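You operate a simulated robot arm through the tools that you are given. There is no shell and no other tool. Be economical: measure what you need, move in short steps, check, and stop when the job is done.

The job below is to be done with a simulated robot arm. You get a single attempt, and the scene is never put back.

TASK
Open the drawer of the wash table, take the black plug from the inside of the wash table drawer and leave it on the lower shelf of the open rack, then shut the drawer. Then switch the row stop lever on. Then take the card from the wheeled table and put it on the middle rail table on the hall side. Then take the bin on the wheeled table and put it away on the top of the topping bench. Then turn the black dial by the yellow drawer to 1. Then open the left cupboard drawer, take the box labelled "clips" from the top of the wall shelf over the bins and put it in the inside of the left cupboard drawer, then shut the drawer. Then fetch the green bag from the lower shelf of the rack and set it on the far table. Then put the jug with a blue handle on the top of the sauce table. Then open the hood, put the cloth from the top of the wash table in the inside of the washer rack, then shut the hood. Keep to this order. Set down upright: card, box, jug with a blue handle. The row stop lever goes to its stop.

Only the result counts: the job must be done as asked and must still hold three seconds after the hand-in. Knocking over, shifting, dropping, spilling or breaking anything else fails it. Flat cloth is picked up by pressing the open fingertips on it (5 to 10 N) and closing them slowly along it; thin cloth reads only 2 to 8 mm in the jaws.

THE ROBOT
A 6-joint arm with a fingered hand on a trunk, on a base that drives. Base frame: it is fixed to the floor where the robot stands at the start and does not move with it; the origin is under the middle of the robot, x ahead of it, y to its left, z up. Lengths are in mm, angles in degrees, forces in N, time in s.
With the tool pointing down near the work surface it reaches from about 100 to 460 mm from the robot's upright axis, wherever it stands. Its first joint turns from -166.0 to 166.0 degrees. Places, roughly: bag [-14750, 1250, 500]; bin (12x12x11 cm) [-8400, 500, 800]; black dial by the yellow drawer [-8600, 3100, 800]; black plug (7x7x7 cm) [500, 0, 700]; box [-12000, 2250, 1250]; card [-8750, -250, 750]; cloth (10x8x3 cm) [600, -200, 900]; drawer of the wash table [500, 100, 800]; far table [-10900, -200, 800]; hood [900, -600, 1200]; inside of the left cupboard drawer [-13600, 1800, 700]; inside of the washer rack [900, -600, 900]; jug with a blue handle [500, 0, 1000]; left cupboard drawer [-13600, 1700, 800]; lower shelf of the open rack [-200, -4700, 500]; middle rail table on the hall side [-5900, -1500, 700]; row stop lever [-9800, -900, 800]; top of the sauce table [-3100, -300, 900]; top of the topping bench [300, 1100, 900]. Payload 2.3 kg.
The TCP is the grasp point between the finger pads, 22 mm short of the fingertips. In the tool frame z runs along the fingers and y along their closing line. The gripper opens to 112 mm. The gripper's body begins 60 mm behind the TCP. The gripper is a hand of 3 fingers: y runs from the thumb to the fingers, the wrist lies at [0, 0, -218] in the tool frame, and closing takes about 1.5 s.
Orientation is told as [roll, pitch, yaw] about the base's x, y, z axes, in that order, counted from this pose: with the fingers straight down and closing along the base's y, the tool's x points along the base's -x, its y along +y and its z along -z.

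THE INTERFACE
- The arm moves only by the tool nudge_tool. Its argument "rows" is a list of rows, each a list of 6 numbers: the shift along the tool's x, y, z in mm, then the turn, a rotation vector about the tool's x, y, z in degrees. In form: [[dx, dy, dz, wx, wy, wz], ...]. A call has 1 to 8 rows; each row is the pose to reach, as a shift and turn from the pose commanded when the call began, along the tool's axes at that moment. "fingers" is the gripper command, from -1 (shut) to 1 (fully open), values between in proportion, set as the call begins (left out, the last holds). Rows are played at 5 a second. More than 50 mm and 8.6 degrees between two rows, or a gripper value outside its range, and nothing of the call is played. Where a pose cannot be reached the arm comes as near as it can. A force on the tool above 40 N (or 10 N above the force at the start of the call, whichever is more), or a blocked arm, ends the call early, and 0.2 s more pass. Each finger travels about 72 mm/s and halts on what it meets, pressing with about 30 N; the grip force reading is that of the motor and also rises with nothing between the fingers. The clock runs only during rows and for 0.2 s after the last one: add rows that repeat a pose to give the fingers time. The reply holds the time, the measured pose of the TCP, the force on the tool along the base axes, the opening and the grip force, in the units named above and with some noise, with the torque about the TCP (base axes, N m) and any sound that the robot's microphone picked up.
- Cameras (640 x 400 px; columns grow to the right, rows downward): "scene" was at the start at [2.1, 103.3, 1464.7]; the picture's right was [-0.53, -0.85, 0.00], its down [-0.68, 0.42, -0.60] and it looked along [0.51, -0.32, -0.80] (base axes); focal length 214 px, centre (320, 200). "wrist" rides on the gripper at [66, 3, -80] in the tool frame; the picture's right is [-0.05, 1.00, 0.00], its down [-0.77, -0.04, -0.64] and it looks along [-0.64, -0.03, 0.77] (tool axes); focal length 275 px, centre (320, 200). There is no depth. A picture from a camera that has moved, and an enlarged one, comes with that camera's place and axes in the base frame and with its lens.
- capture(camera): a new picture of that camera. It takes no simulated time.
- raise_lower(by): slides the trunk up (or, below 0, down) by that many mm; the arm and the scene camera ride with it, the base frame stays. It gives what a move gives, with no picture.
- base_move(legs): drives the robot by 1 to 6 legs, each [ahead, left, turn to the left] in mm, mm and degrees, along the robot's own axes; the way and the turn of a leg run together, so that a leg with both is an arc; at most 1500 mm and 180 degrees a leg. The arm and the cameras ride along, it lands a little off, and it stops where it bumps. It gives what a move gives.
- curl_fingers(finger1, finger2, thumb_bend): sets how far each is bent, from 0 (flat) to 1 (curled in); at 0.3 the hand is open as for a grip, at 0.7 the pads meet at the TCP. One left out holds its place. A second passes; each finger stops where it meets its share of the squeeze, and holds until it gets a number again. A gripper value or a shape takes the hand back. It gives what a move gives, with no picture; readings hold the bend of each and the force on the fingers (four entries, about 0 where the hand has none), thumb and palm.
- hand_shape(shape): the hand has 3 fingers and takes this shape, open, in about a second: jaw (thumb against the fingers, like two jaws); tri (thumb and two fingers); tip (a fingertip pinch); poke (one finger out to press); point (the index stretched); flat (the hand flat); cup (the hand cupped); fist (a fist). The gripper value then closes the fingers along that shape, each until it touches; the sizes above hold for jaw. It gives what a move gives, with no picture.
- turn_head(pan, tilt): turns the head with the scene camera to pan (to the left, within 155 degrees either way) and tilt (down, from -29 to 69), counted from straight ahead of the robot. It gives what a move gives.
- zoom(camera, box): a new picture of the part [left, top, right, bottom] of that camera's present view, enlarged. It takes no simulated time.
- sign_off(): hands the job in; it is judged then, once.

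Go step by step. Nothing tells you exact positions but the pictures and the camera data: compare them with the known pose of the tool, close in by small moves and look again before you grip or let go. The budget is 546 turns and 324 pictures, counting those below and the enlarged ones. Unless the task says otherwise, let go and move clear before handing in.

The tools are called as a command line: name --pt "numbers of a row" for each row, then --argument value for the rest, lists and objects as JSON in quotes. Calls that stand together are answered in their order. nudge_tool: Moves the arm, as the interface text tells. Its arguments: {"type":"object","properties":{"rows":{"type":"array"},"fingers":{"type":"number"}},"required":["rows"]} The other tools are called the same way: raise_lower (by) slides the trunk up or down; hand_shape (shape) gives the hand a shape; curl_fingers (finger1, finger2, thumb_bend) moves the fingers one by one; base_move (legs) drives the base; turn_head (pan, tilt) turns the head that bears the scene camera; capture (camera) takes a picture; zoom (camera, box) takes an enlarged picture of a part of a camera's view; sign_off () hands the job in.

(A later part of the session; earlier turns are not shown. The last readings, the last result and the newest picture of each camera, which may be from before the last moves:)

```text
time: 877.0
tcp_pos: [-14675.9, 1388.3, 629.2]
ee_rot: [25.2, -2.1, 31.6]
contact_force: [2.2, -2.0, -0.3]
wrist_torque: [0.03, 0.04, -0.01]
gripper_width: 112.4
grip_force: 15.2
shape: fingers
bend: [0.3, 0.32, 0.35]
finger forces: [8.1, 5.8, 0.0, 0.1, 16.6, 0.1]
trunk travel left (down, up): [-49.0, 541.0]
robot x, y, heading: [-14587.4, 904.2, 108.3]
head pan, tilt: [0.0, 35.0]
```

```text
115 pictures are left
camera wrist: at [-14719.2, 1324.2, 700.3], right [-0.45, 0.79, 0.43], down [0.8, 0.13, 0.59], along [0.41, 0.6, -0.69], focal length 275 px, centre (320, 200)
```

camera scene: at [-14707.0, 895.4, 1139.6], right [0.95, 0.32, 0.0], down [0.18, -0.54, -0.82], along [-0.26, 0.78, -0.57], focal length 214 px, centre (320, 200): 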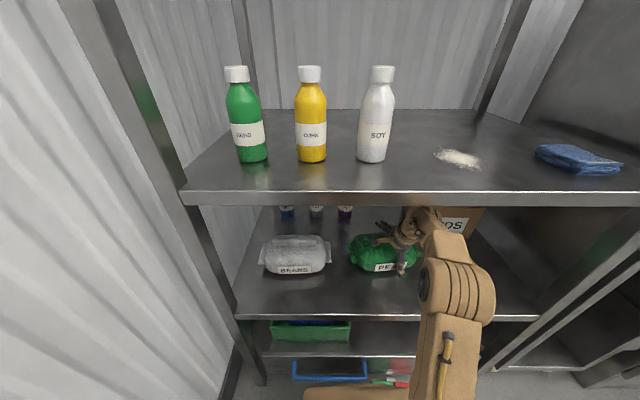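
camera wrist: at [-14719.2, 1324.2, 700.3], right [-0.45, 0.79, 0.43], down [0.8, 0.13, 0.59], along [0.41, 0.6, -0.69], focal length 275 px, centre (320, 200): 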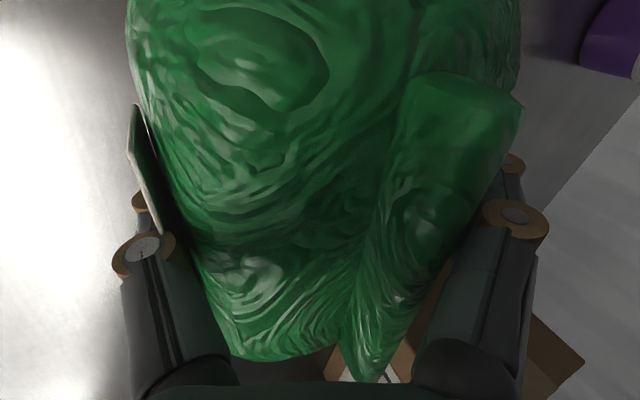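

The fingers are on the bag. I'll tighten the grip fully.

curl_fingers --finger1 0.8 --finger2 0.8 --thumb_bend 0.8

nudge_tool --pt "0 4 -9 0 0 0" --pt "0 9 -19 0 0 0" --pt "0 14 -30 0 0 0"

capture --camera "wrist"

capture --camera "scene"

```text
time: 878.0
tcp_pos: [-14676.9, 1390.0, 628.6]
ee_rot: [25.0, -2.2, 31.7]
contact_force: [0.3, -1.3, 0.3]
wrist_torque: [-0.18, 0.04, -0.03]
gripper_width: 105.4
grip_force: 36.3
shape: fingers
bend: [0.33, 0.32, 0.56]
finger forces: [20.4, 13.9, 0.0, 0.0, 38.2, 0.0]
trunk travel left (down, up): [-49.0, 541.0]
robot x, y, heading: [-14592.6, 899.7, 108.7]
head pan, tilt: [0.0, 35.0]
```

```text
time: 878.8
tcp_pos: [-14677.4, 1387.9, 663.1]
ee_rot: [25.1, -2.1, 31.6]
contact_force: [-0.7, -0.4, -8.7]
wrist_torque: [-0.19, 0.06, -0.01]
gripper_width: 105.3
grip_force: 36.1
shape: fingers
bend: [0.33, 0.32, 0.57]
finger forces: [20.1, 13.4, 0.0, 0.0, 37.8, 0.1]
trunk travel left (down, up): [-49.0, 541.0]
robot x, y, heading: [-14592.8, 904.4, 108.3]
head pan, tilt: [0.0, 35.0]
```

```text
114 pictures are left
camera wrist: at [-14720.5, 1324.1, 733.2], right [-0.45, 0.79, 0.43], down [0.8, 0.13, 0.59], along [0.41, 0.6, -0.69], focal length 275 px, centre (320, 200)
```

wrist: 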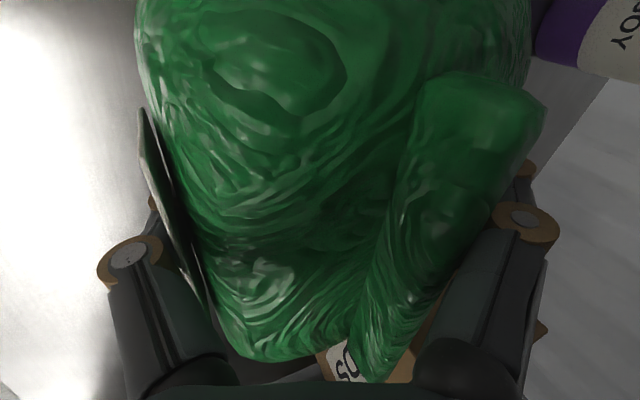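

```text
113 pictures are left
camera scene: at [-14735.9, 886.7, 1139.5], right [0.95, 0.32, 0.0], down [0.18, -0.54, -0.82], along [-0.26, 0.78, -0.57], focal length 214 px, centre (320, 200)
```

scene: 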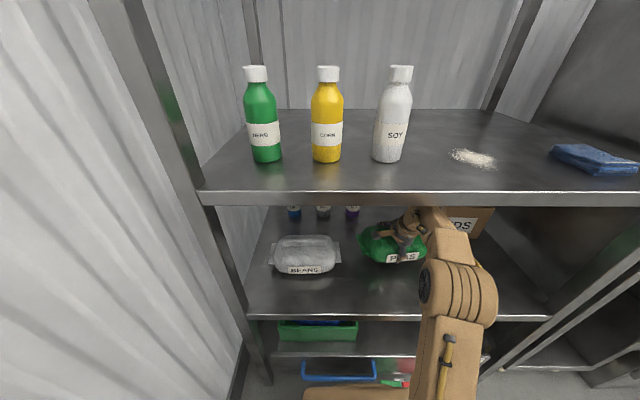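

The bag is lifted (about 0.9 kg) and held. I'll back straight out, raise the trunk, and drive to the far table.

base_move --legs '[[-400, 0, 0]]'

raise_lower --by 380

base_move --legs '[[-400, 0, 0], [0, -1450, 0], [0, -1450, 0], [0, 0, -90]]'

turn_head --pan -50 --tilt 25

capture --camera "scene"

capture --camera "wrist"

```text
time: 881.3
tcp_pos: [-14548.5, 1009.9, 662.6]
ee_rot: [25.1, -2.2, 31.3]
contact_force: [-0.7, -0.5, -8.2]
wrist_torque: [-0.18, 0.06, -0.01]
gripper_width: 105.1
grip_force: 35.8
shape: fingers
bend: [0.33, 0.32, 0.57]
finger forces: [19.9, 13.4, 0.0, 0.0, 37.5, 0.1]
trunk travel left (down, up): [-49.0, 541.0]
robot x, y, heading: [-14464.1, 523.3, 108.5]
head pan, tilt: [0.0, 35.0]
```

```text
time: 885.0
tcp_pos: [-14548.7, 1010.2, 1041.6]
ee_rot: [25.2, -2.3, 31.3]
contact_force: [-0.6, 0.3, -6.8]
wrist_torque: [-0.21, 0.05, -0.04]
gripper_width: 105.3
grip_force: 35.4
shape: fingers
bend: [0.33, 0.32, 0.57]
finger forces: [19.8, 13.3, 0.0, 0.1, 37.0, 0.0]
trunk travel left (down, up): [-429.0, 161.0]
robot x, y, heading: [-14465.9, 525.2, 108.4]
head pan, tilt: [0.0, 35.0]
```

```text
time: 904.9
tcp_pos: [-11086.0, 1121.1, 1041.4]
ee_rot: [25.1, -2.2, -59.2]
contact_force: [-0.6, 0.2, -9.3]
wrist_torque: [0.03, 0.18, 0.01]
gripper_width: 104.7
grip_force: 33.4
shape: fingers
bend: [0.33, 0.32, 0.57]
finger forces: [18.1, 12.5, 0.0, 0.0, 34.7, 0.0]
trunk travel left (down, up): [-429.0, 161.0]
robot x, y, heading: [-11574.9, 1042.1, 17.4]
head pan, tilt: [0.0, 35.0]
```

```text
time: 906.1
tcp_pos: [-11086.2, 1122.4, 1041.1]
ee_rot: [25.1, -2.2, -59.2]
contact_force: [0.3, -0.4, -7.4]
wrist_torque: [0.06, 0.15, 0.02]
gripper_width: 105.0
grip_force: 32.6
shape: fingers
bend: [0.33, 0.32, 0.57]
finger forces: [18.1, 12.6, 0.0, 0.0, 34.8, 0.0]
trunk travel left (down, up): [-429.0, 161.0]
robot x, y, heading: [-11572.9, 1046.3, 17.8]
head pan, tilt: [-50.0, 25.0]
```

```text
112 pictures are left
camera scene: at [-11595.4, 1114.5, 1535.3], right [-0.53, -0.85, 0.0], down [-0.36, 0.23, -0.91], along [0.77, -0.48, -0.42], focal length 214 px, centre (320, 200)
```

scene: 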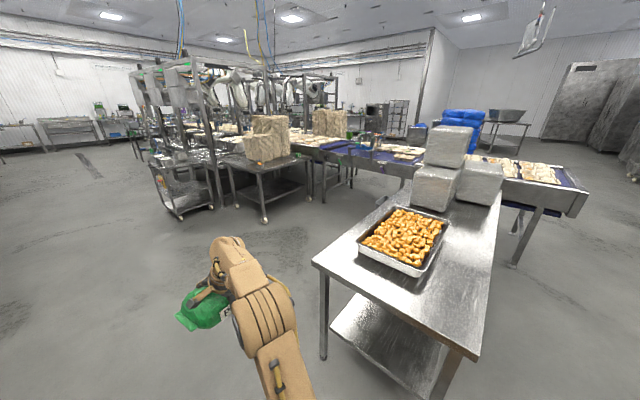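

```text
111 pictures are left
camera wrist: at [-11149.5, 1164.3, 1112.8], right [0.79, 0.44, 0.43], down [0.12, -0.8, 0.59], along [0.6, -0.42, -0.69], focal length 275 px, centre (320, 200)
```

wrist: 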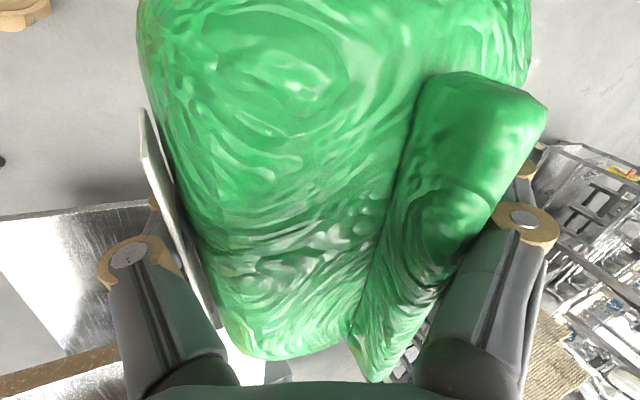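

The far table is free at its near right corner, beside the tray. I'll turn to face it and approach so the bag can be set down there.

base_move --legs '[[0, 0, -89.3], [0, 117, 0]]'

turn_head --pan 0 --tilt 35

capture --camera "scene"

```text
time: 911.2
tcp_pos: [-11389.5, 593.1, 1041.5]
ee_rot: [25.1, -2.3, -149.6]
contact_force: [0.8, 0.0, -7.6]
wrist_torque: [0.15, -0.07, -0.02]
gripper_width: 104.6
grip_force: 31.1
shape: fingers
bend: [0.33, 0.32, 0.57]
finger forces: [16.8, 11.9, 0.0, 0.1, 32.8, 0.1]
trunk travel left (down, up): [-429.0, 161.0]
robot x, y, heading: [-11464.5, 1083.1, -73.0]
head pan, tilt: [-50.0, 25.0]
```

```text
time: 912.4
tcp_pos: [-11388.9, 592.4, 1042.0]
ee_rot: [25.0, -2.1, -149.6]
contact_force: [0.8, -0.5, -7.7]
wrist_torque: [0.16, -0.07, 0.0]
gripper_width: 104.9
grip_force: 31.5
shape: fingers
bend: [0.33, 0.32, 0.57]
finger forces: [17.1, 12.1, 0.1, 0.0, 33.1, 0.0]
trunk travel left (down, up): [-429.0, 161.0]
robot x, y, heading: [-11461.3, 1075.6, -72.9]
head pan, tilt: [0.0, 35.0]
```

```text
110 pictures are left
camera scene: at [-11321.5, 1096.1, 1519.5], right [-0.95, -0.3, 0.0], down [-0.17, 0.55, -0.82], along [0.24, -0.78, -0.57], focal length 214 px, centre (320, 200)
```

scene: 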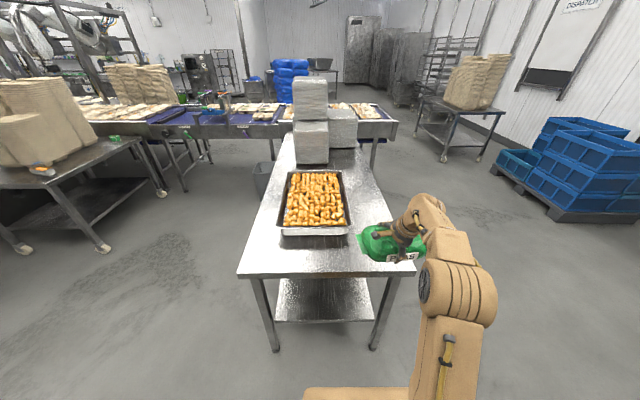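

There's a 200 mm deep free strip in front of the tray. I'll drive forward 165 mm, lower the bag and set it down.

base_move --legs '[[165, 0, 0]]'

raise_lower --by -130

capture --camera "scene"

```text
time: 913.8
tcp_pos: [-11340.4, 433.5, 1040.6]
ee_rot: [25.0, -2.2, -149.5]
contact_force: [-0.4, 0.4, -7.7]
wrist_torque: [0.19, -0.05, 0.02]
gripper_width: 104.8
grip_force: 31.2
shape: fingers
bend: [0.33, 0.32, 0.57]
finger forces: [17.0, 12.1, 0.1, 0.0, 33.0, 0.0]
trunk travel left (down, up): [-429.0, 161.0]
robot x, y, heading: [-11417.9, 923.4, -72.7]
head pan, tilt: [0.0, 35.0]
```

```text
time: 915.4
tcp_pos: [-11340.3, 434.8, 911.6]
ee_rot: [25.0, -2.2, -149.6]
contact_force: [-0.4, -0.1, -8.1]
wrist_torque: [0.18, -0.08, -0.03]
gripper_width: 104.6
grip_force: 30.7
shape: fingers
bend: [0.33, 0.32, 0.57]
finger forces: [16.9, 12.0, 0.0, 0.1, 32.8, 0.1]
trunk travel left (down, up): [-299.0, 291.0]
robot x, y, heading: [-11409.4, 922.0, -72.6]
head pan, tilt: [0.0, 35.0]
```

```text
109 pictures are left
camera scene: at [-11272.1, 938.8, 1389.6], right [-0.95, -0.3, 0.0], down [-0.17, 0.55, -0.82], along [0.24, -0.78, -0.57], focal length 214 px, centre (320, 200)
```

scene: 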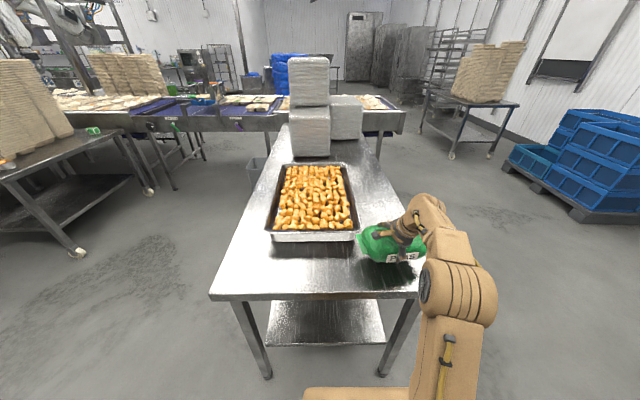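

The bag's right end would overhang the table edge, so I'll step 90 mm left before lowering further.

base_move --legs '[[0, 90, 1]]'

nudge_tool --pt "0 -4 9 0 0 0" --pt "0 -8 18 0 0 0" --pt "0 -12 26 0 0 0" --pt "0 -15 32 0 0 0" --pt "0 -18 38 0 0 0" --pt "0 -20 44 0 0 0" --pt "0 -23 50 0 0 0"

capture --camera "scene"

```text
time: 916.5
tcp_pos: [-11246.2, 466.3, 914.2]
ee_rot: [25.3, -2.3, -148.4]
contact_force: [-2.9, 16.8, 1.9]
wrist_torque: [-0.16, -0.01, -0.26]
gripper_width: 104.7
grip_force: 30.7
shape: fingers
bend: [0.33, 0.34, 0.57]
finger forces: [13.6, 10.8, 0.0, 0.0, 37.8, 0.1]
trunk travel left (down, up): [-299.0, 291.0]
robot x, y, heading: [-11325.9, 952.6, -71.5]
head pan, tilt: [0.0, 35.0]
```

```text
time: 918.0
tcp_pos: [-11250.6, 467.9, 866.0]
ee_rot: [26.0, -2.3, -149.1]
contact_force: [-11.3, 24.5, 23.4]
wrist_torque: [0.06, -1.1, -1.0]
gripper_width: 106.5
grip_force: 36.3
shape: fingers
bend: [0.35, 0.35, 0.59]
finger forces: [19.3, 12.7, 0.1, 0.1, 40.8, 0.1]
trunk travel left (down, up): [-299.0, 291.0]
robot x, y, heading: [-11330.1, 949.0, -71.6]
head pan, tilt: [0.0, 35.0]
stopped in row 7: the force on the tool passed its limit at 43 N (the readings are from after the stop); the commanded pose is now the measured one
```

```text
108 pictures are left
camera scene: at [-11190.0, 980.0, 1389.9], right [-0.95, -0.31, 0.0], down [-0.18, 0.54, -0.82], along [0.26, -0.78, -0.57], focal length 214 px, centre (320, 200)
```

scene: 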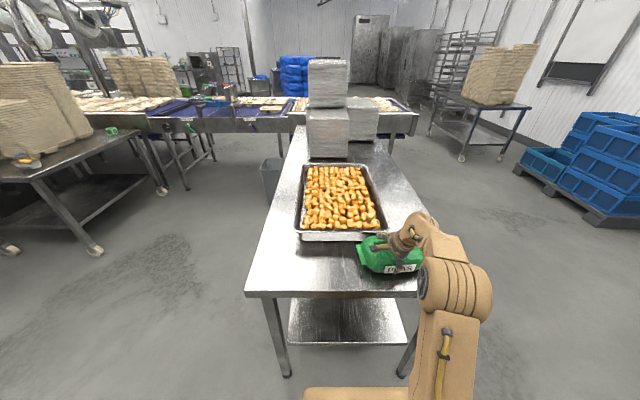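

The bag is touching the tray's front edge. I'll lift a little, back off 40 mm and then set it down.

nudge_tool --pt "0 6 -14 0 0 0" --pt "0 6 -14 0 0 0"

base_move --legs '[[-45, 0, 0]]'

capture --camera "scene"

```text
time: 918.6
tcp_pos: [-11248.4, 465.7, 876.4]
ee_rot: [25.4, -2.3, -148.7]
contact_force: [-8.4, 21.8, -9.6]
wrist_torque: [0.76, 0.06, -0.72]
gripper_width: 105.8
grip_force: 31.0
shape: fingers
bend: [0.34, 0.35, 0.57]
finger forces: [10.5, 7.2, 0.1, 0.0, 45.3, 0.1]
trunk travel left (down, up): [-299.0, 291.0]
robot x, y, heading: [-11325.9, 947.8, -71.5]
head pan, tilt: [0.0, 35.0]
```

```text
time: 919.5
tcp_pos: [-11261.5, 506.2, 876.8]
ee_rot: [25.5, -2.4, -148.8]
contact_force: [-0.2, 0.5, -7.9]
wrist_torque: [0.16, -0.1, -0.02]
gripper_width: 105.3
grip_force: 30.6
shape: fingers
bend: [0.32, 0.32, 0.58]
finger forces: [16.8, 11.9, 0.1, 0.0, 32.3, 0.1]
trunk travel left (down, up): [-299.0, 291.0]
robot x, y, heading: [-11340.0, 993.5, -71.6]
head pan, tilt: [0.0, 35.0]
```

```text
107 pictures are left
camera scene: at [-11200.7, 1013.1, 1389.6], right [-0.95, -0.32, 0.0], down [-0.18, 0.54, -0.82], along [0.26, -0.78, -0.57], focal length 214 px, centre (320, 200)
```

scene: 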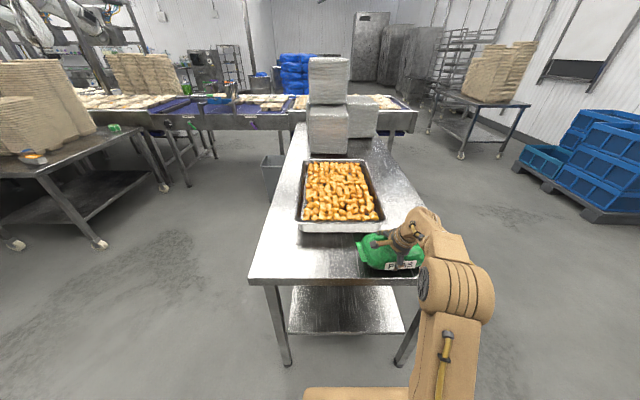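

Measured by its leg, the table's right edge is far enough away. I'll move 18 mm forward and lower the bag onto the table.

base_move --legs '[[18, 0, 0]]'

nudge_tool --pt "0 -2 5 0 0 0" --pt "0 -4 9 0 0 0" --pt "0 -6 13 0 0 0" --pt "0 -8 17 0 0 0" --pt "0 -10 21 0 0 0"

```text
time: 920.3
tcp_pos: [-11254.5, 487.5, 875.5]
ee_rot: [25.2, -2.2, -148.7]
contact_force: [-0.6, -0.6, -7.1]
wrist_torque: [0.16, -0.06, 0.01]
gripper_width: 105.1
grip_force: 30.4
shape: fingers
bend: [0.32, 0.32, 0.58]
finger forces: [16.8, 12.0, 0.0, 0.0, 32.1, 0.1]
trunk travel left (down, up): [-299.0, 291.0]
robot x, y, heading: [-11336.7, 973.1, -71.7]
head pan, tilt: [0.0, 35.0]
```

```text
time: 921.4
tcp_pos: [-11255.8, 489.2, 866.6]
ee_rot: [26.6, -2.7, -149.0]
contact_force: [-1.5, 5.3, 25.5]
wrist_torque: [-0.14, -0.26, 0.05]
gripper_width: 105.5
grip_force: 35.3
shape: fingers
bend: [0.35, 0.34, 0.6]
finger forces: [24.8, 18.3, 0.0, 0.1, 28.4, 0.1]
trunk travel left (down, up): [-299.0, 291.0]
robot x, y, heading: [-11336.8, 974.8, -71.5]
head pan, tilt: [0.0, 35.0]
stopped in row 5: the force on the tool passed its limit at 44 N (the readings are from after the stop); the commanded pose is now the measured one
```

The bag is on the table. I'll open the fingers and lift the hand straight up.

curl_fingers --finger1 0.1 --finger2 0.1 --thumb_bend 0.1

raise_lower --by 180

capture --camera "wrist"

capture --camera "scene"

```text
time: 921.7
tcp_pos: [-11255.0, 488.1, 868.3]
ee_rot: [26.9, -3.0, -149.0]
contact_force: [3.6, -2.2, 38.2]
wrist_torque: [1.39, 0.58, -0.14]
gripper_width: 121.1
grip_force: 18.9
shape: fingers
bend: [0.1, 0.1, 0.33]
finger forces: [0.0, 0.0, 0.0, 0.0, 38.7, 0.0]
trunk travel left (down, up): [-299.0, 291.0]
robot x, y, heading: [-11337.0, 976.0, -71.6]
head pan, tilt: [0.0, 35.0]
stopped: the force on the tool passed its limit at 43 N (the readings are from after the stop); the commanded pose is now the measured one
```

```text
time: 923.7
tcp_pos: [-11256.0, 487.0, 1043.5]
ee_rot: [26.2, -2.5, -149.0]
contact_force: [-0.1, 0.8, 0.7]
wrist_torque: [0.01, 0.0, 0.04]
gripper_width: 141.9
grip_force: 0.2
shape: fingers
bend: [0.1, 0.1, 0.1]
finger forces: [0.0, 0.1, 0.0, 0.0, 0.0, 0.0]
trunk travel left (down, up): [-479.0, 111.0]
robot x, y, heading: [-11336.7, 977.2, -71.6]
head pan, tilt: [0.0, 35.0]
```

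```text
106 pictures are left
camera wrist: at [-11214.3, 548.5, 1113.2], right [0.44, -0.78, 0.44], down [-0.8, -0.12, 0.59], along [-0.41, -0.61, -0.68], focal length 275 px, centre (320, 200)
```

wrist: 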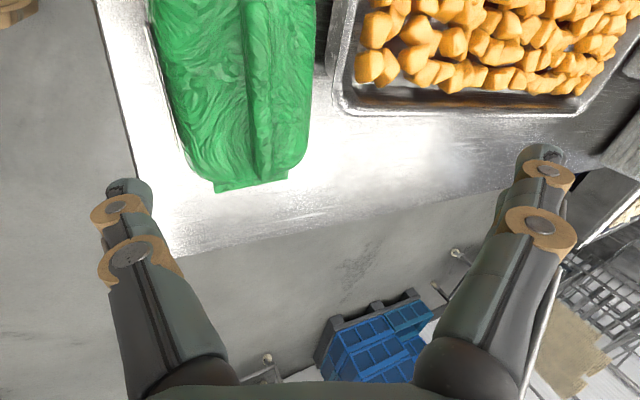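

```text
105 pictures are left
camera scene: at [-11194.8, 996.0, 1569.5], right [-0.95, -0.32, 0.0], down [-0.18, 0.54, -0.82], along [0.26, -0.78, -0.57], focal length 214 px, centre (320, 200)
```

scene: 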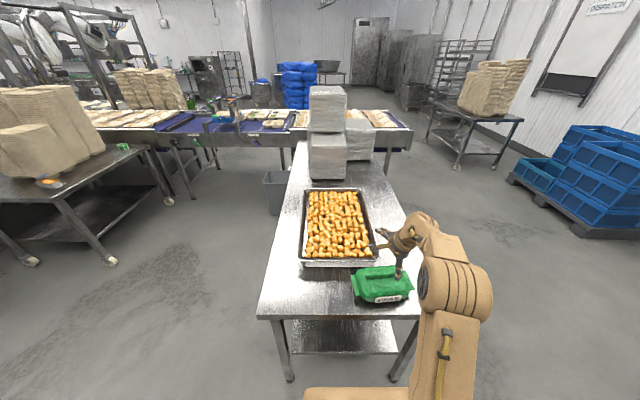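

The bag lies safely on the far table. Next is the jug; I'll restore the hand to vertical and drive back to the wash table.

nudge_tool --pt "0 -20 -20 6 0 -7" --pt "0 -40 -30 12 0 -14" --pt "0 -60 -30 18 0 -20" --pt "0 -80 -30 24 0 -20" --fingers 0.3

base_move --legs '[[-200, 0, 0], [0, 1450, 0.2], [0, 1450, 0], [0, 1450, 0], [0, 1450, 0], [0, 1450, 0]]'

base_move --legs '[[0, 1450, 0], [0, 1200, 0]]'

```text
refused: row 1 steps farther than a row can; nothing moved
```

```text
time: 959.3
tcp_pos: [-4433.0, 2960.2, 1042.7]
ee_rot: [26.2, -2.7, -149.1]
contact_force: [-0.6, -1.2, 0.3]
wrist_torque: [-0.03, 0.0, 0.04]
gripper_width: 141.5
grip_force: 0.1
shape: fingers
bend: [0.1, 0.1, 0.1]
finger forces: [0.0, 0.0, 0.0, 0.1, 0.0, 0.0]
trunk travel left (down, up): [-479.0, 111.0]
robot x, y, heading: [-4513.3, 3447.2, -71.4]
head pan, tilt: [0.0, 35.0]
```

```text
time: 972.3
tcp_pos: [-1899.4, 3802.9, 1043.2]
ee_rot: [26.3, -2.6, -148.7]
contact_force: [-0.4, 0.0, -0.7]
wrist_torque: [-0.03, -0.01, -0.02]
gripper_width: 141.4
grip_force: 0.1
shape: fingers
bend: [0.1, 0.1, 0.1]
finger forces: [0.1, 0.0, 0.0, 0.0, 0.0, 0.1]
trunk travel left (down, up): [-479.0, 111.0]
robot x, y, heading: [-1982.4, 4300.0, -71.2]
head pan, tilt: [0.0, 35.0]
```

I'm at the near end. I'll straighten the hand in three steps and continue to the wash table.

nudge_tool --pt "0 -15 -10 6.5 0 0" --pt "0 -30 -20 13 0 0" --pt "0 -45 -30 19.5 0 0" --pt "0 -60 -40 26 0 0" --fingers 0.3

nudge_tool --pt "0 0 0 0 0 -8.5" --pt "0 0 0 0 0 -17" --pt "0 0 0 0 0 -25.5" --pt "0 0 0 0 0 -34" --pt "0 0 0 0 0 -42.5" --pt "0 0 0 0 0 -51" --pt "0 0 0 0 0 -59.5" --pt "0 0 0 0 0 -68"

base_move --legs '[[1450, 20, -0.3], [1450, 0, 0], [1450, 0, 0], [300, 0, 0], [0, 0, 90]]'

turn_head --pan 0 --tilt 40

capture --camera "scene"

```text
time: 973.3
tcp_pos: [-1962.3, 3877.0, 1036.5]
ee_rot: [0.7, -2.4, -148.3]
contact_force: [0.2, -0.5, 0.2]
wrist_torque: [0.02, -0.01, 0.0]
gripper_width: 73.2
grip_force: 0.1
shape: jaw
bend: [0.7, 0.7, 0.67]
finger forces: [0.0, 0.1, 0.1, 0.0, 0.0, 0.0]
out of reach, approached as far as the arm can: row 3, 4
trunk travel left (down, up): [-479.0, 111.0]
robot x, y, heading: [-1982.4, 4295.9, -71.6]
head pan, tilt: [0.0, 35.0]
```

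```text
time: 975.1
tcp_pos: [-1962.9, 3877.9, 1036.6]
ee_rot: [-2.3, -1.1, -80.7]
contact_force: [0.3, 0.2, 0.6]
wrist_torque: [0.0, 0.01, -0.02]
gripper_width: 73.2
grip_force: 0.0
shape: jaw
bend: [0.7, 0.7, 0.67]
finger forces: [0.0, 0.0, 0.0, 0.1, 0.0, 0.0]
trunk travel left (down, up): [-479.0, 111.0]
robot x, y, heading: [-1981.7, 4294.3, -71.7]
head pan, tilt: [0.0, 35.0]
```

```text
time: 1001.4
tcp_pos: [-37.5, -94.0, 1036.7]
ee_rot: [-2.3, -1.3, 8.7]
contact_force: [1.1, -0.2, 0.0]
wrist_torque: [-0.02, 0.01, 0.01]
gripper_width: 73.3
grip_force: 0.0
shape: jaw
bend: [0.7, 0.7, 0.67]
finger forces: [0.1, 0.0, 0.1, 0.0, 0.0, 0.0]
trunk travel left (down, up): [-479.0, 111.0]
robot x, y, heading: [-455.1, -106.8, 18.5]
head pan, tilt: [0.0, 35.0]
```

```text
time: 1002.0
tcp_pos: [-38.5, -93.5, 1037.8]
ee_rot: [-2.4, -1.2, 8.7]
contact_force: [-0.5, 0.1, -0.5]
wrist_torque: [0.0, -0.01, -0.01]
gripper_width: 73.3
grip_force: 0.1
shape: jaw
bend: [0.7, 0.7, 0.67]
finger forces: [0.1, 0.0, 0.0, 0.0, 0.1, 0.0]
trunk travel left (down, up): [-479.0, 111.0]
robot x, y, heading: [-457.8, -108.4, 17.8]
head pan, tilt: [0.0, 40.0]
```

```text
104 pictures are left
camera scene: at [-475.0, 34.7, 1562.0], right [0.31, -0.95, 0.0], down [-0.61, -0.2, -0.77], along [0.73, 0.24, -0.64], focal length 214 px, centre (320, 200)
```

scene: 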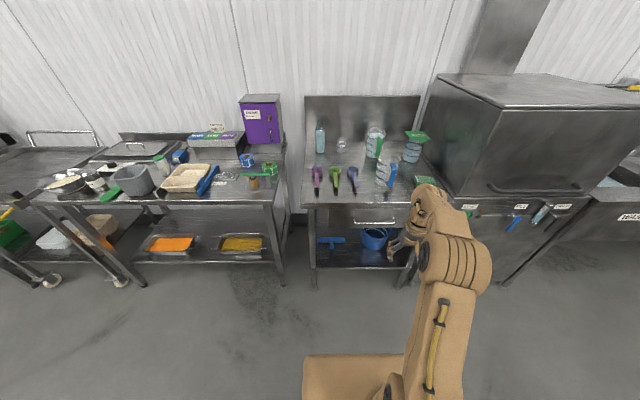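

The jug with the blue handle stands on the wash table. I'll drive 350 mm closer and look at it in detail.

nudge_tool --pt "40 -20 -20 2.3 0 -4.5" --pt "80 -40 -40 2.3 0 -9" --pt "110 -60 -50 2.3 1.2 -9"

base_move --legs '[[330, 0, 0.4]]'

capture --camera "scene"

capture --camera "wrist"

```text
time: 1002.8
tcp_pos: [-139.5, -167.3, 1086.8]
ee_rot: [-4.7, 0.5, 17.7]
contact_force: [0.2, 0.4, 0.1]
wrist_torque: [0.0, -0.04, 0.0]
gripper_width: 73.2
grip_force: 0.1
shape: jaw
bend: [0.7, 0.7, 0.67]
finger forces: [0.1, 0.0, 0.0, 0.0, 0.1, 0.0]
trunk travel left (down, up): [-479.0, 111.0]
robot x, y, heading: [-454.0, -110.1, 17.9]
head pan, tilt: [0.0, 40.0]
```

```text
time: 1005.0
tcp_pos: [178.0, -62.4, 1085.7]
ee_rot: [-4.6, 0.6, 17.9]
contact_force: [0.5, 0.0, -0.4]
wrist_torque: [0.0, -0.01, 0.01]
gripper_width: 73.1
grip_force: 0.0
shape: jaw
bend: [0.7, 0.7, 0.67]
finger forces: [0.0, 0.1, 0.0, 0.0, 0.1, 0.0]
trunk travel left (down, up): [-479.0, 111.0]
robot x, y, heading: [-140.9, -3.5, 18.3]
head pan, tilt: [0.0, 40.0]
```

```text
103 pictures are left
camera scene: at [-160.2, 137.9, 1562.0], right [0.31, -0.95, 0.0], down [-0.61, -0.2, -0.77], along [0.73, 0.24, -0.64], focal length 214 px, centre (320, 200)
```

scene: 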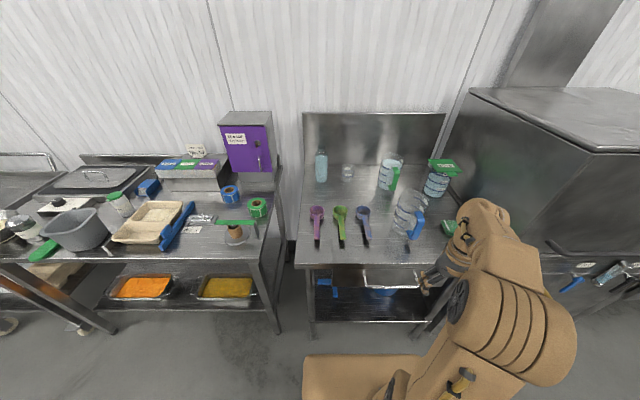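

```text
102 pictures are left
camera wrist: at [110.9, -74.7, 1166.4], right [-0.26, 0.96, -0.08], down [0.73, 0.25, 0.63], along [0.63, 0.1, -0.77], focal length 275 px, centre (320, 200)
```

wrist: 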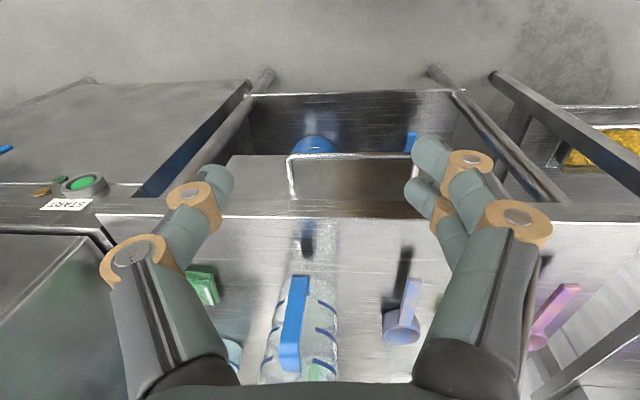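

I'll zoom in on the jug from both cameras to plan the grasp.

zoom --camera "scene" --box '[340, 140, 480, 260]'

zoom --camera "wrist" --box '[170, 230, 450, 400]'

```text
3.33 times, centred on (410, 200) of scene
camera zoom: at [-160.2, 137.9, 1562.0], right [0.31, -0.95, 0.0], down [-0.61, -0.2, -0.77], along [0.73, 0.24, -0.64], focal length 715 px, centre (20, 200)
```

zoom: 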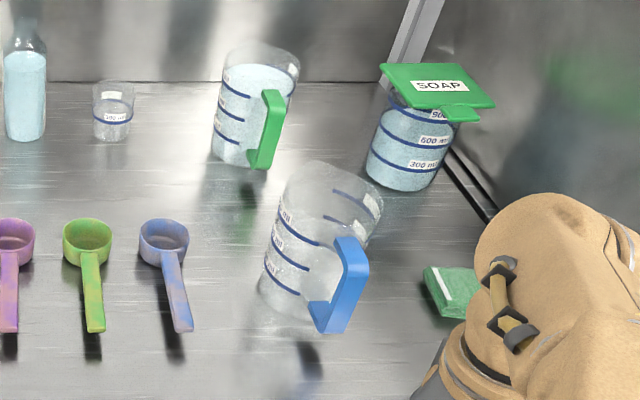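

```text
2.29 times, centred on (310, 315) of wrist
camera zoom: at [110.9, -74.7, 1166.4], right [-0.26, 0.96, -0.08], down [0.73, 0.25, 0.63], along [0.63, 0.1, -0.77], focal length 629 px, centre (343, -63)
```

zoom: 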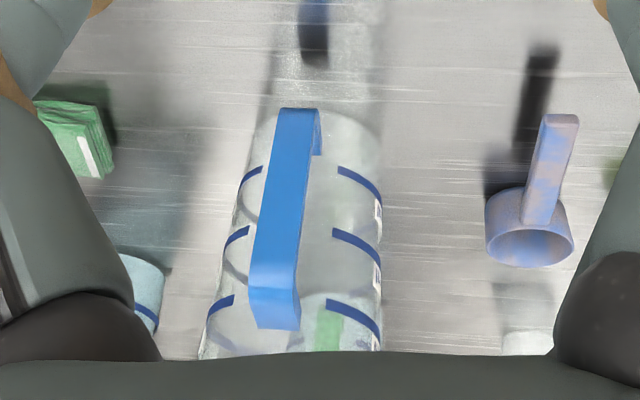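

The jug is empty, slightly conical (about 91 mm at the bottom, 113 mm at the top), with its handle toward me. I'll grasp its body from above with the wide-open hand. First I'll move to within reach.

base_move --legs '[[0, -160, 0], [155, 0, 0]]'

nudge_tool --pt "0 10 -10 2.5 0 -6.5" --pt "0 20 -20 5 0 -13" --pt "0 30 -30 5 0 -20"

curl_fingers --finger1 0.05 --finger2 0.05 --thumb_bend 0.05

capture --camera "wrist"

capture --camera "scene"

```text
time: 1007.4
tcp_pos: [374.7, -167.2, 1086.4]
ee_rot: [-4.6, 0.5, 17.9]
contact_force: [-0.8, -0.8, 0.0]
wrist_torque: [-0.03, 0.0, -0.02]
gripper_width: 73.1
grip_force: 0.1
shape: jaw
bend: [0.7, 0.7, 0.67]
finger forces: [0.0, 0.0, 0.1, 0.1, 0.1, 0.0]
trunk travel left (down, up): [-479.0, 111.0]
robot x, y, heading: [61.3, -111.2, 18.5]
head pan, tilt: [0.0, 40.0]
```

```text
time: 1008.2
tcp_pos: [365.3, -136.1, 1116.3]
ee_rot: [-8.8, 2.9, 37.7]
contact_force: [0.1, -0.4, 0.3]
wrist_torque: [0.0, 0.02, -0.02]
gripper_width: 73.1
grip_force: 0.0
shape: jaw
bend: [0.7, 0.7, 0.67]
finger forces: [0.0, 0.1, 0.1, 0.1, 0.0, 0.0]
out of reach, approached as far as the arm can: row 2
trunk travel left (down, up): [-479.0, 111.0]
robot x, y, heading: [57.6, -110.3, 18.0]
head pan, tilt: [0.0, 40.0]
```

```text
time: 1009.2
tcp_pos: [366.0, -136.6, 1114.0]
ee_rot: [-8.6, 2.9, 37.8]
contact_force: [0.3, 0.4, -0.1]
wrist_torque: [0.0, 0.01, 0.03]
gripper_width: 147.0
grip_force: 0.1
shape: fingers
bend: [0.05, 0.05, 0.05]
finger forces: [0.0, 0.1, 0.0, 0.0, 0.0, 0.0]
trunk travel left (down, up): [-479.0, 111.0]
robot x, y, heading: [58.4, -114.5, 18.2]
head pan, tilt: [0.0, 40.0]
```

```text
99 pictures are left
camera wrist: at [305.7, -164.0, 1196.9], right [-0.57, 0.8, -0.15], down [0.6, 0.54, 0.59], along [0.56, 0.25, -0.79], focal length 275 px, centre (320, 200)
```

wrist: 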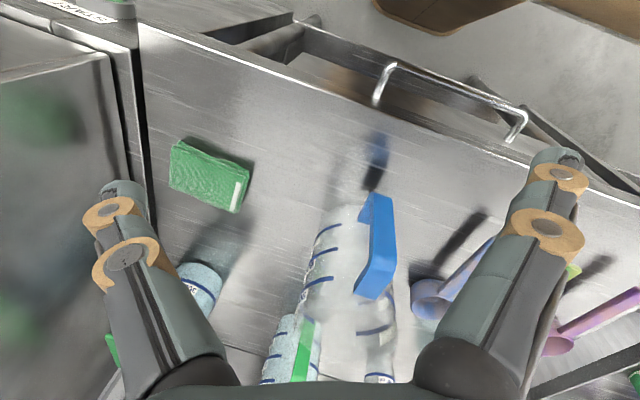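

```text
98 pictures are left
camera scene: at [37.3, 32.9, 1562.0], right [0.31, -0.95, 0.0], down [-0.61, -0.2, -0.77], along [0.73, 0.24, -0.64], focal length 214 px, centre (320, 200)
```

scene: 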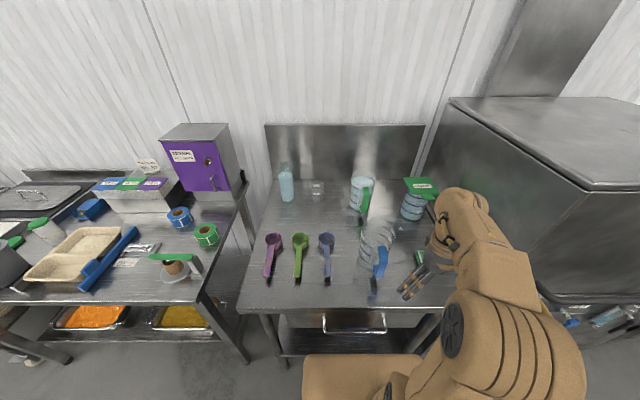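

I over-rotated: the handle points nearly straight at me. I'll correct yaw and roll, and add a 15° forward tilt for reach.

nudge_tool --pt "0 0 -10 -2.9 -6 4" --pt "0 0 -20 -5.7 -12 8" --pt "0 0 -20 -8.6 -18 12"

capture --camera "wrist"

```text
time: 1010.0
tcp_pos: [363.7, -132.6, 1134.0]
ee_rot: [0.8, -16.0, 26.9]
contact_force: [0.7, 0.7, 1.1]
wrist_torque: [-0.01, 0.0, 0.01]
gripper_width: 147.3
grip_force: 0.1
shape: fingers
bend: [0.05, 0.05, 0.05]
finger forces: [0.0, 0.0, 0.0, 0.0, 0.0, 0.0]
trunk travel left (down, up): [-479.0, 111.0]
robot x, y, heading: [54.9, -109.4, 18.0]
head pan, tilt: [0.0, 40.0]
```

```text
97 pictures are left
camera wrist: at [285.0, -172.4, 1192.6], right [-0.42, 0.91, 0.03], down [0.52, 0.22, 0.82], along [0.74, 0.36, -0.57], focal length 275 px, centre (320, 200)
```

wrist: 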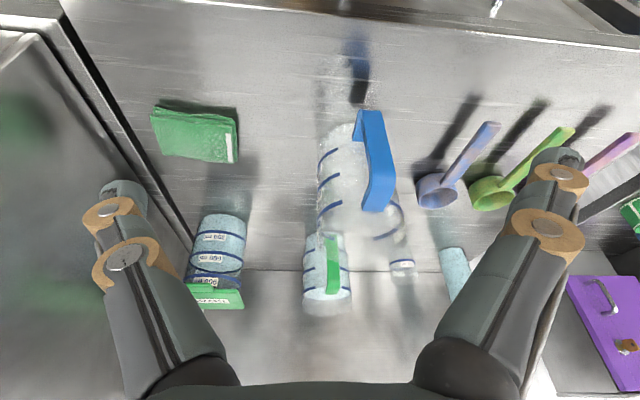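

The jug's axis is about 480 ahead, 65 right. I'll move the open hand over it at height.

nudge_tool --pt "-40 4 11 0 0 0" --pt "-80 9 22 0 0 0" --pt "-120 13 34 0 0 0" --pt "-160 17 45 0 0 0" --pt "-192 21 55 0 0 0"

capture --camera "wrist"

zoom --camera "scene" --box '[300, 120, 500, 300]'

```text
time: 1011.2
tcp_pos: [532.8, -22.5, 1133.4]
ee_rot: [0.8, -15.7, 27.0]
contact_force: [0.5, -0.8, -0.1]
wrist_torque: [-0.03, 0.0, -0.04]
gripper_width: 147.4
grip_force: 0.0
shape: fingers
bend: [0.05, 0.05, 0.05]
finger forces: [0.1, 0.1, 0.0, 0.1, 0.1, 0.0]
trunk travel left (down, up): [-479.0, 111.0]
robot x, y, heading: [60.7, -109.9, 18.2]
head pan, tilt: [0.0, 40.0]
```

```text
96 pictures are left
camera wrist: at [454.9, -60.9, 1191.9], right [-0.42, 0.91, 0.03], down [0.53, 0.22, 0.82], along [0.74, 0.36, -0.57], focal length 275 px, centre (320, 200)
```

wrist: 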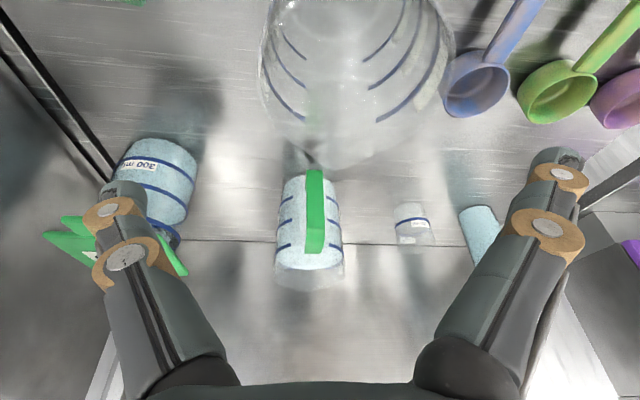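

```text
2.22 times, centred on (400, 210) of scene
camera zoom: at [38.5, 33.4, 1562.0], right [0.31, -0.95, 0.0], down [-0.61, -0.2, -0.77], along [0.73, 0.24, -0.64], focal length 477 px, centre (142, 178)
```

zoom: 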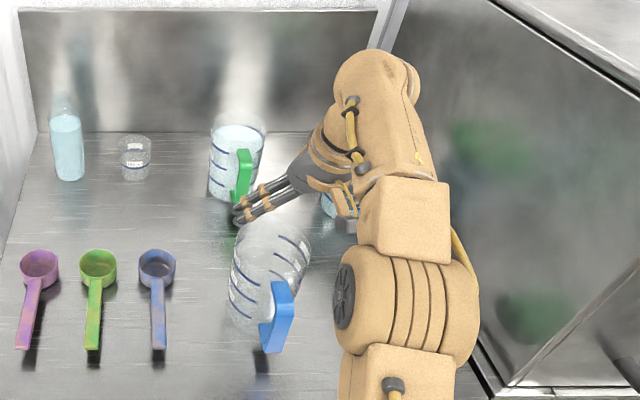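

The rim centre is about 21 mm left of the hand's centre. I'll correct and descend 55 mm.

nudge_tool --pt "0 21 0 0 0 0" --pt "8 21 29 0 0 0" --pt "16 21 53 0 0 0"

capture --camera "wrist"

zoom --camera "scene" --box '[300, 120, 500, 300]'

```text
time: 1012.0
tcp_pos: [521.3, -3.8, 1077.5]
ee_rot: [0.6, -16.0, 27.1]
contact_force: [1.1, -0.6, 0.5]
wrist_torque: [-0.01, 0.02, 0.0]
gripper_width: 147.0
grip_force: 0.1
shape: fingers
bend: [0.05, 0.05, 0.05]
finger forces: [0.0, 0.0, 0.1, 0.0, 0.0, 0.0]
trunk travel left (down, up): [-479.0, 111.0]
robot x, y, heading: [61.5, -109.7, 18.3]
head pan, tilt: [0.0, 40.0]
```

```text
94 pictures are left
camera wrist: at [442.6, -42.6, 1136.4], right [-0.42, 0.91, 0.03], down [0.53, 0.22, 0.82], along [0.74, 0.36, -0.57], focal length 275 px, centre (320, 200)
```

wrist: 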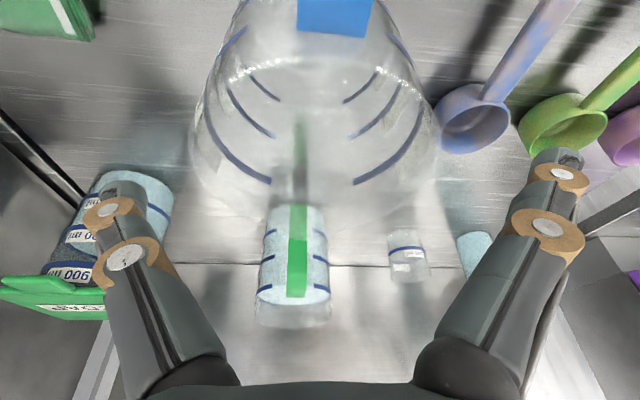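

```text
2.22 times, centred on (400, 210) of scene
camera zoom: at [37.3, 33.2, 1562.0], right [0.31, -0.95, 0.0], down [-0.61, -0.2, -0.77], along [0.73, 0.24, -0.64], focal length 477 px, centre (142, 178)
```

zoom: 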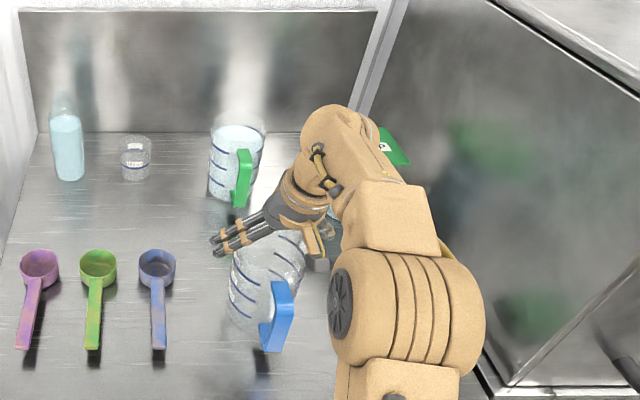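

Centred on the jug; its rim is near z 1040. I'll descend 77 mm and close softly around the body.

nudge_tool --pt "10 0 36 0 0 0" --pt "21 0 74 0 0 0" --pt "21 0 74 0 0 0"

curl_fingers --finger1 0.4 --finger2 0.4 --thumb_bend 0.4

capture --camera "wrist"

```text
time: 1012.6
tcp_pos: [522.9, -2.5, 1021.6]
ee_rot: [0.6, -17.2, 26.7]
contact_force: [-8.9, -4.3, 32.3]
wrist_torque: [0.37, 0.29, -0.07]
gripper_width: 156.8
grip_force: 20.3
shape: fingers
bend: [0.05, 0.05, 0.0]
finger forces: [14.7, 9.8, 0.0, 0.0, 17.5, 0.0]
trunk travel left (down, up): [-479.0, 111.0]
robot x, y, heading: [58.6, -108.2, 18.2]
head pan, tilt: [0.0, 40.0]
stopped in row 2: the force on the tool passed its limit at 74 N (the readings are from after the stop); the commanded pose is now the measured one
```

```text
time: 1013.1
tcp_pos: [522.3, -4.5, 1024.8]
ee_rot: [0.6, -17.8, 26.8]
contact_force: [-5.1, -2.7, 32.4]
wrist_torque: [0.41, 0.45, 0.12]
gripper_width: 121.7
grip_force: 45.0
shape: fingers
bend: [0.39, 0.39, 0.4]
finger forces: [27.3, 21.5, 0.0, 0.0, 40.5, 0.1]
trunk travel left (down, up): [-479.0, 111.0]
robot x, y, heading: [52.5, -111.7, 18.1]
head pan, tilt: [0.0, 40.0]
stopped: the force on the tool passed its limit at 46 N (the readings are from after the stop); the commanded pose is now the measured one
```

```text
92 pictures are left
camera wrist: at [441.6, -42.7, 1080.4], right [-0.41, 0.91, 0.02], down [0.5, 0.21, 0.84], along [0.76, 0.36, -0.54], focal length 275 px, centre (320, 200)
```

wrist: 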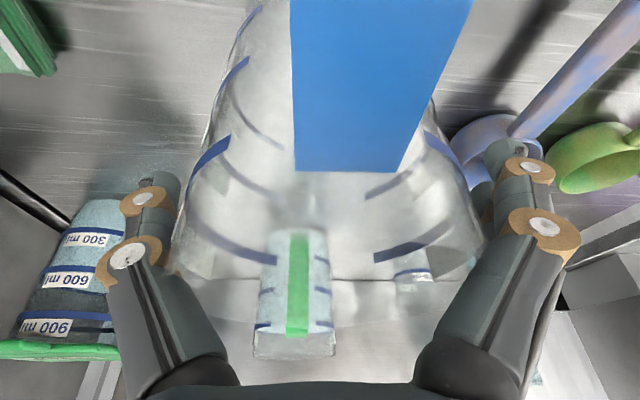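

The fingers press on the jug's sides with some downward push. I'll ease up 5 mm, firm the grip and check.

nudge_tool --pt "-1 0 -4 0 0 0" --pt "-1.5 0 -6 0 0 0"

curl_fingers --finger1 0.7 --finger2 0.7 --thumb_bend 0.7

capture --camera "wrist"

zoom --camera "scene" --box '[300, 120, 500, 300]'

```text
time: 1013.7
tcp_pos: [522.8, -3.4, 1026.2]
ee_rot: [0.6, -17.3, 26.9]
contact_force: [-4.6, 1.4, 12.0]
wrist_torque: [0.05, 0.01, 0.01]
gripper_width: 114.5
grip_force: 37.5
shape: fingers
bend: [0.39, 0.39, 0.4]
finger forces: [20.4, 19.4, 0.1, 0.0, 34.6, 0.0]
trunk travel left (down, up): [-479.0, 111.0]
robot x, y, heading: [54.1, -109.6, 18.1]
head pan, tilt: [0.0, 40.0]
```

```text
time: 1014.7
tcp_pos: [524.7, -2.6, 1026.0]
ee_rot: [0.6, -17.3, 26.8]
contact_force: [-1.5, 0.2, 6.0]
wrist_torque: [-0.28, 0.07, -0.06]
gripper_width: 89.7
grip_force: 40.9
shape: fingers
bend: [0.64, 0.6, 0.59]
finger forces: [23.6, 18.2, 0.1, 0.0, 40.4, 0.1]
trunk travel left (down, up): [-479.0, 111.0]
robot x, y, heading: [54.6, -108.7, 18.5]
head pan, tilt: [0.0, 40.0]
```

```text
91 pictures are left
camera wrist: at [444.6, -42.0, 1083.5], right [-0.41, 0.91, 0.02], down [0.51, 0.21, 0.84], along [0.76, 0.36, -0.55], focal length 275 px, centre (320, 200)
```

wrist: 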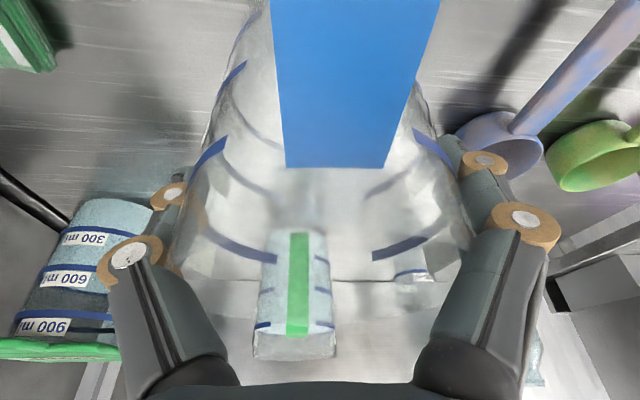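

```text
2.22 times, centred on (400, 210) of scene
camera zoom: at [35.8, 32.5, 1562.0], right [0.31, -0.95, 0.0], down [-0.61, -0.2, -0.77], along [0.73, 0.24, -0.64], focal length 477 px, centre (142, 178)
```

zoom: 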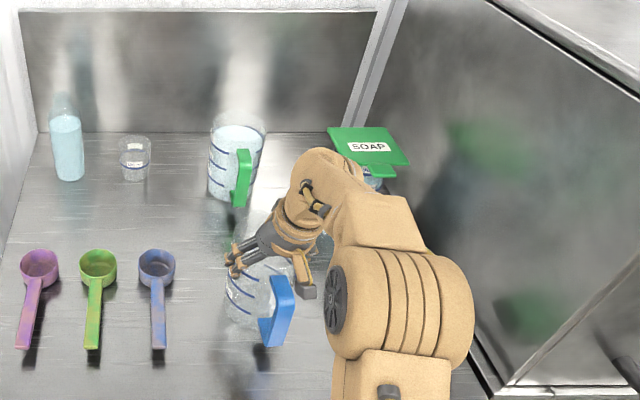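

Firm grip on both sides. I'll lift 40 mm and check that the jug comes along upright.

nudge_tool --pt "-4 0 -13 0 0 0" --pt "-8 0 -26 0 0 0" --pt "-14 0 -46 0 0 0"

capture --camera "wrist"

zoom --camera "scene" --box '[300, 120, 500, 300]'

```text
time: 1015.5
tcp_pos: [525.8, -4.7, 1073.7]
ee_rot: [0.6, -17.3, 26.7]
contact_force: [-0.1, -0.1, -1.6]
wrist_torque: [-0.01, 0.02, 0.04]
gripper_width: 89.4
grip_force: 35.7
shape: fingers
bend: [0.64, 0.6, 0.59]
finger forces: [19.6, 17.3, 0.1, 0.0, 34.8, 0.1]
trunk travel left (down, up): [-479.0, 111.0]
robot x, y, heading: [57.0, -108.6, 18.2]
head pan, tilt: [0.0, 40.0]
```

```text
89 pictures are left
camera wrist: at [445.6, -42.9, 1131.3], right [-0.41, 0.91, 0.02], down [0.51, 0.21, 0.84], along [0.76, 0.36, -0.55], focal length 275 px, centre (320, 200)
```

wrist: 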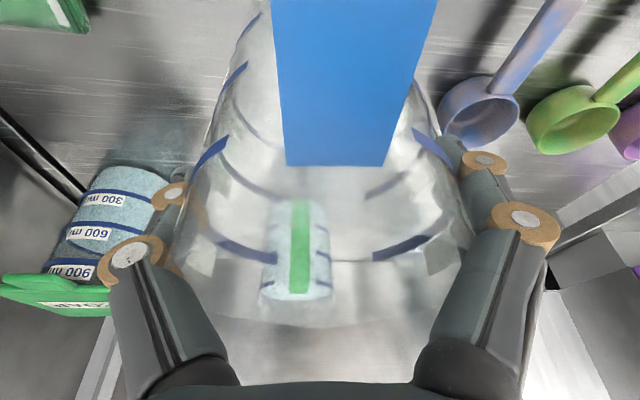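

```text
2.22 times, centred on (400, 210) of scene
camera zoom: at [37.3, 32.9, 1562.0], right [0.31, -0.95, 0.0], down [-0.61, -0.2, -0.77], along [0.73, 0.24, -0.64], focal length 477 px, centre (142, 178)
```

zoom: 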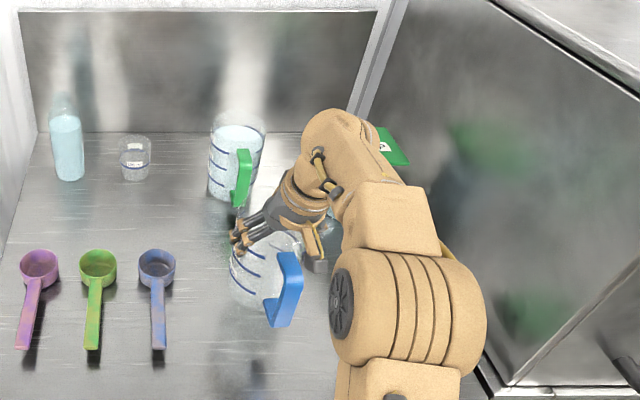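

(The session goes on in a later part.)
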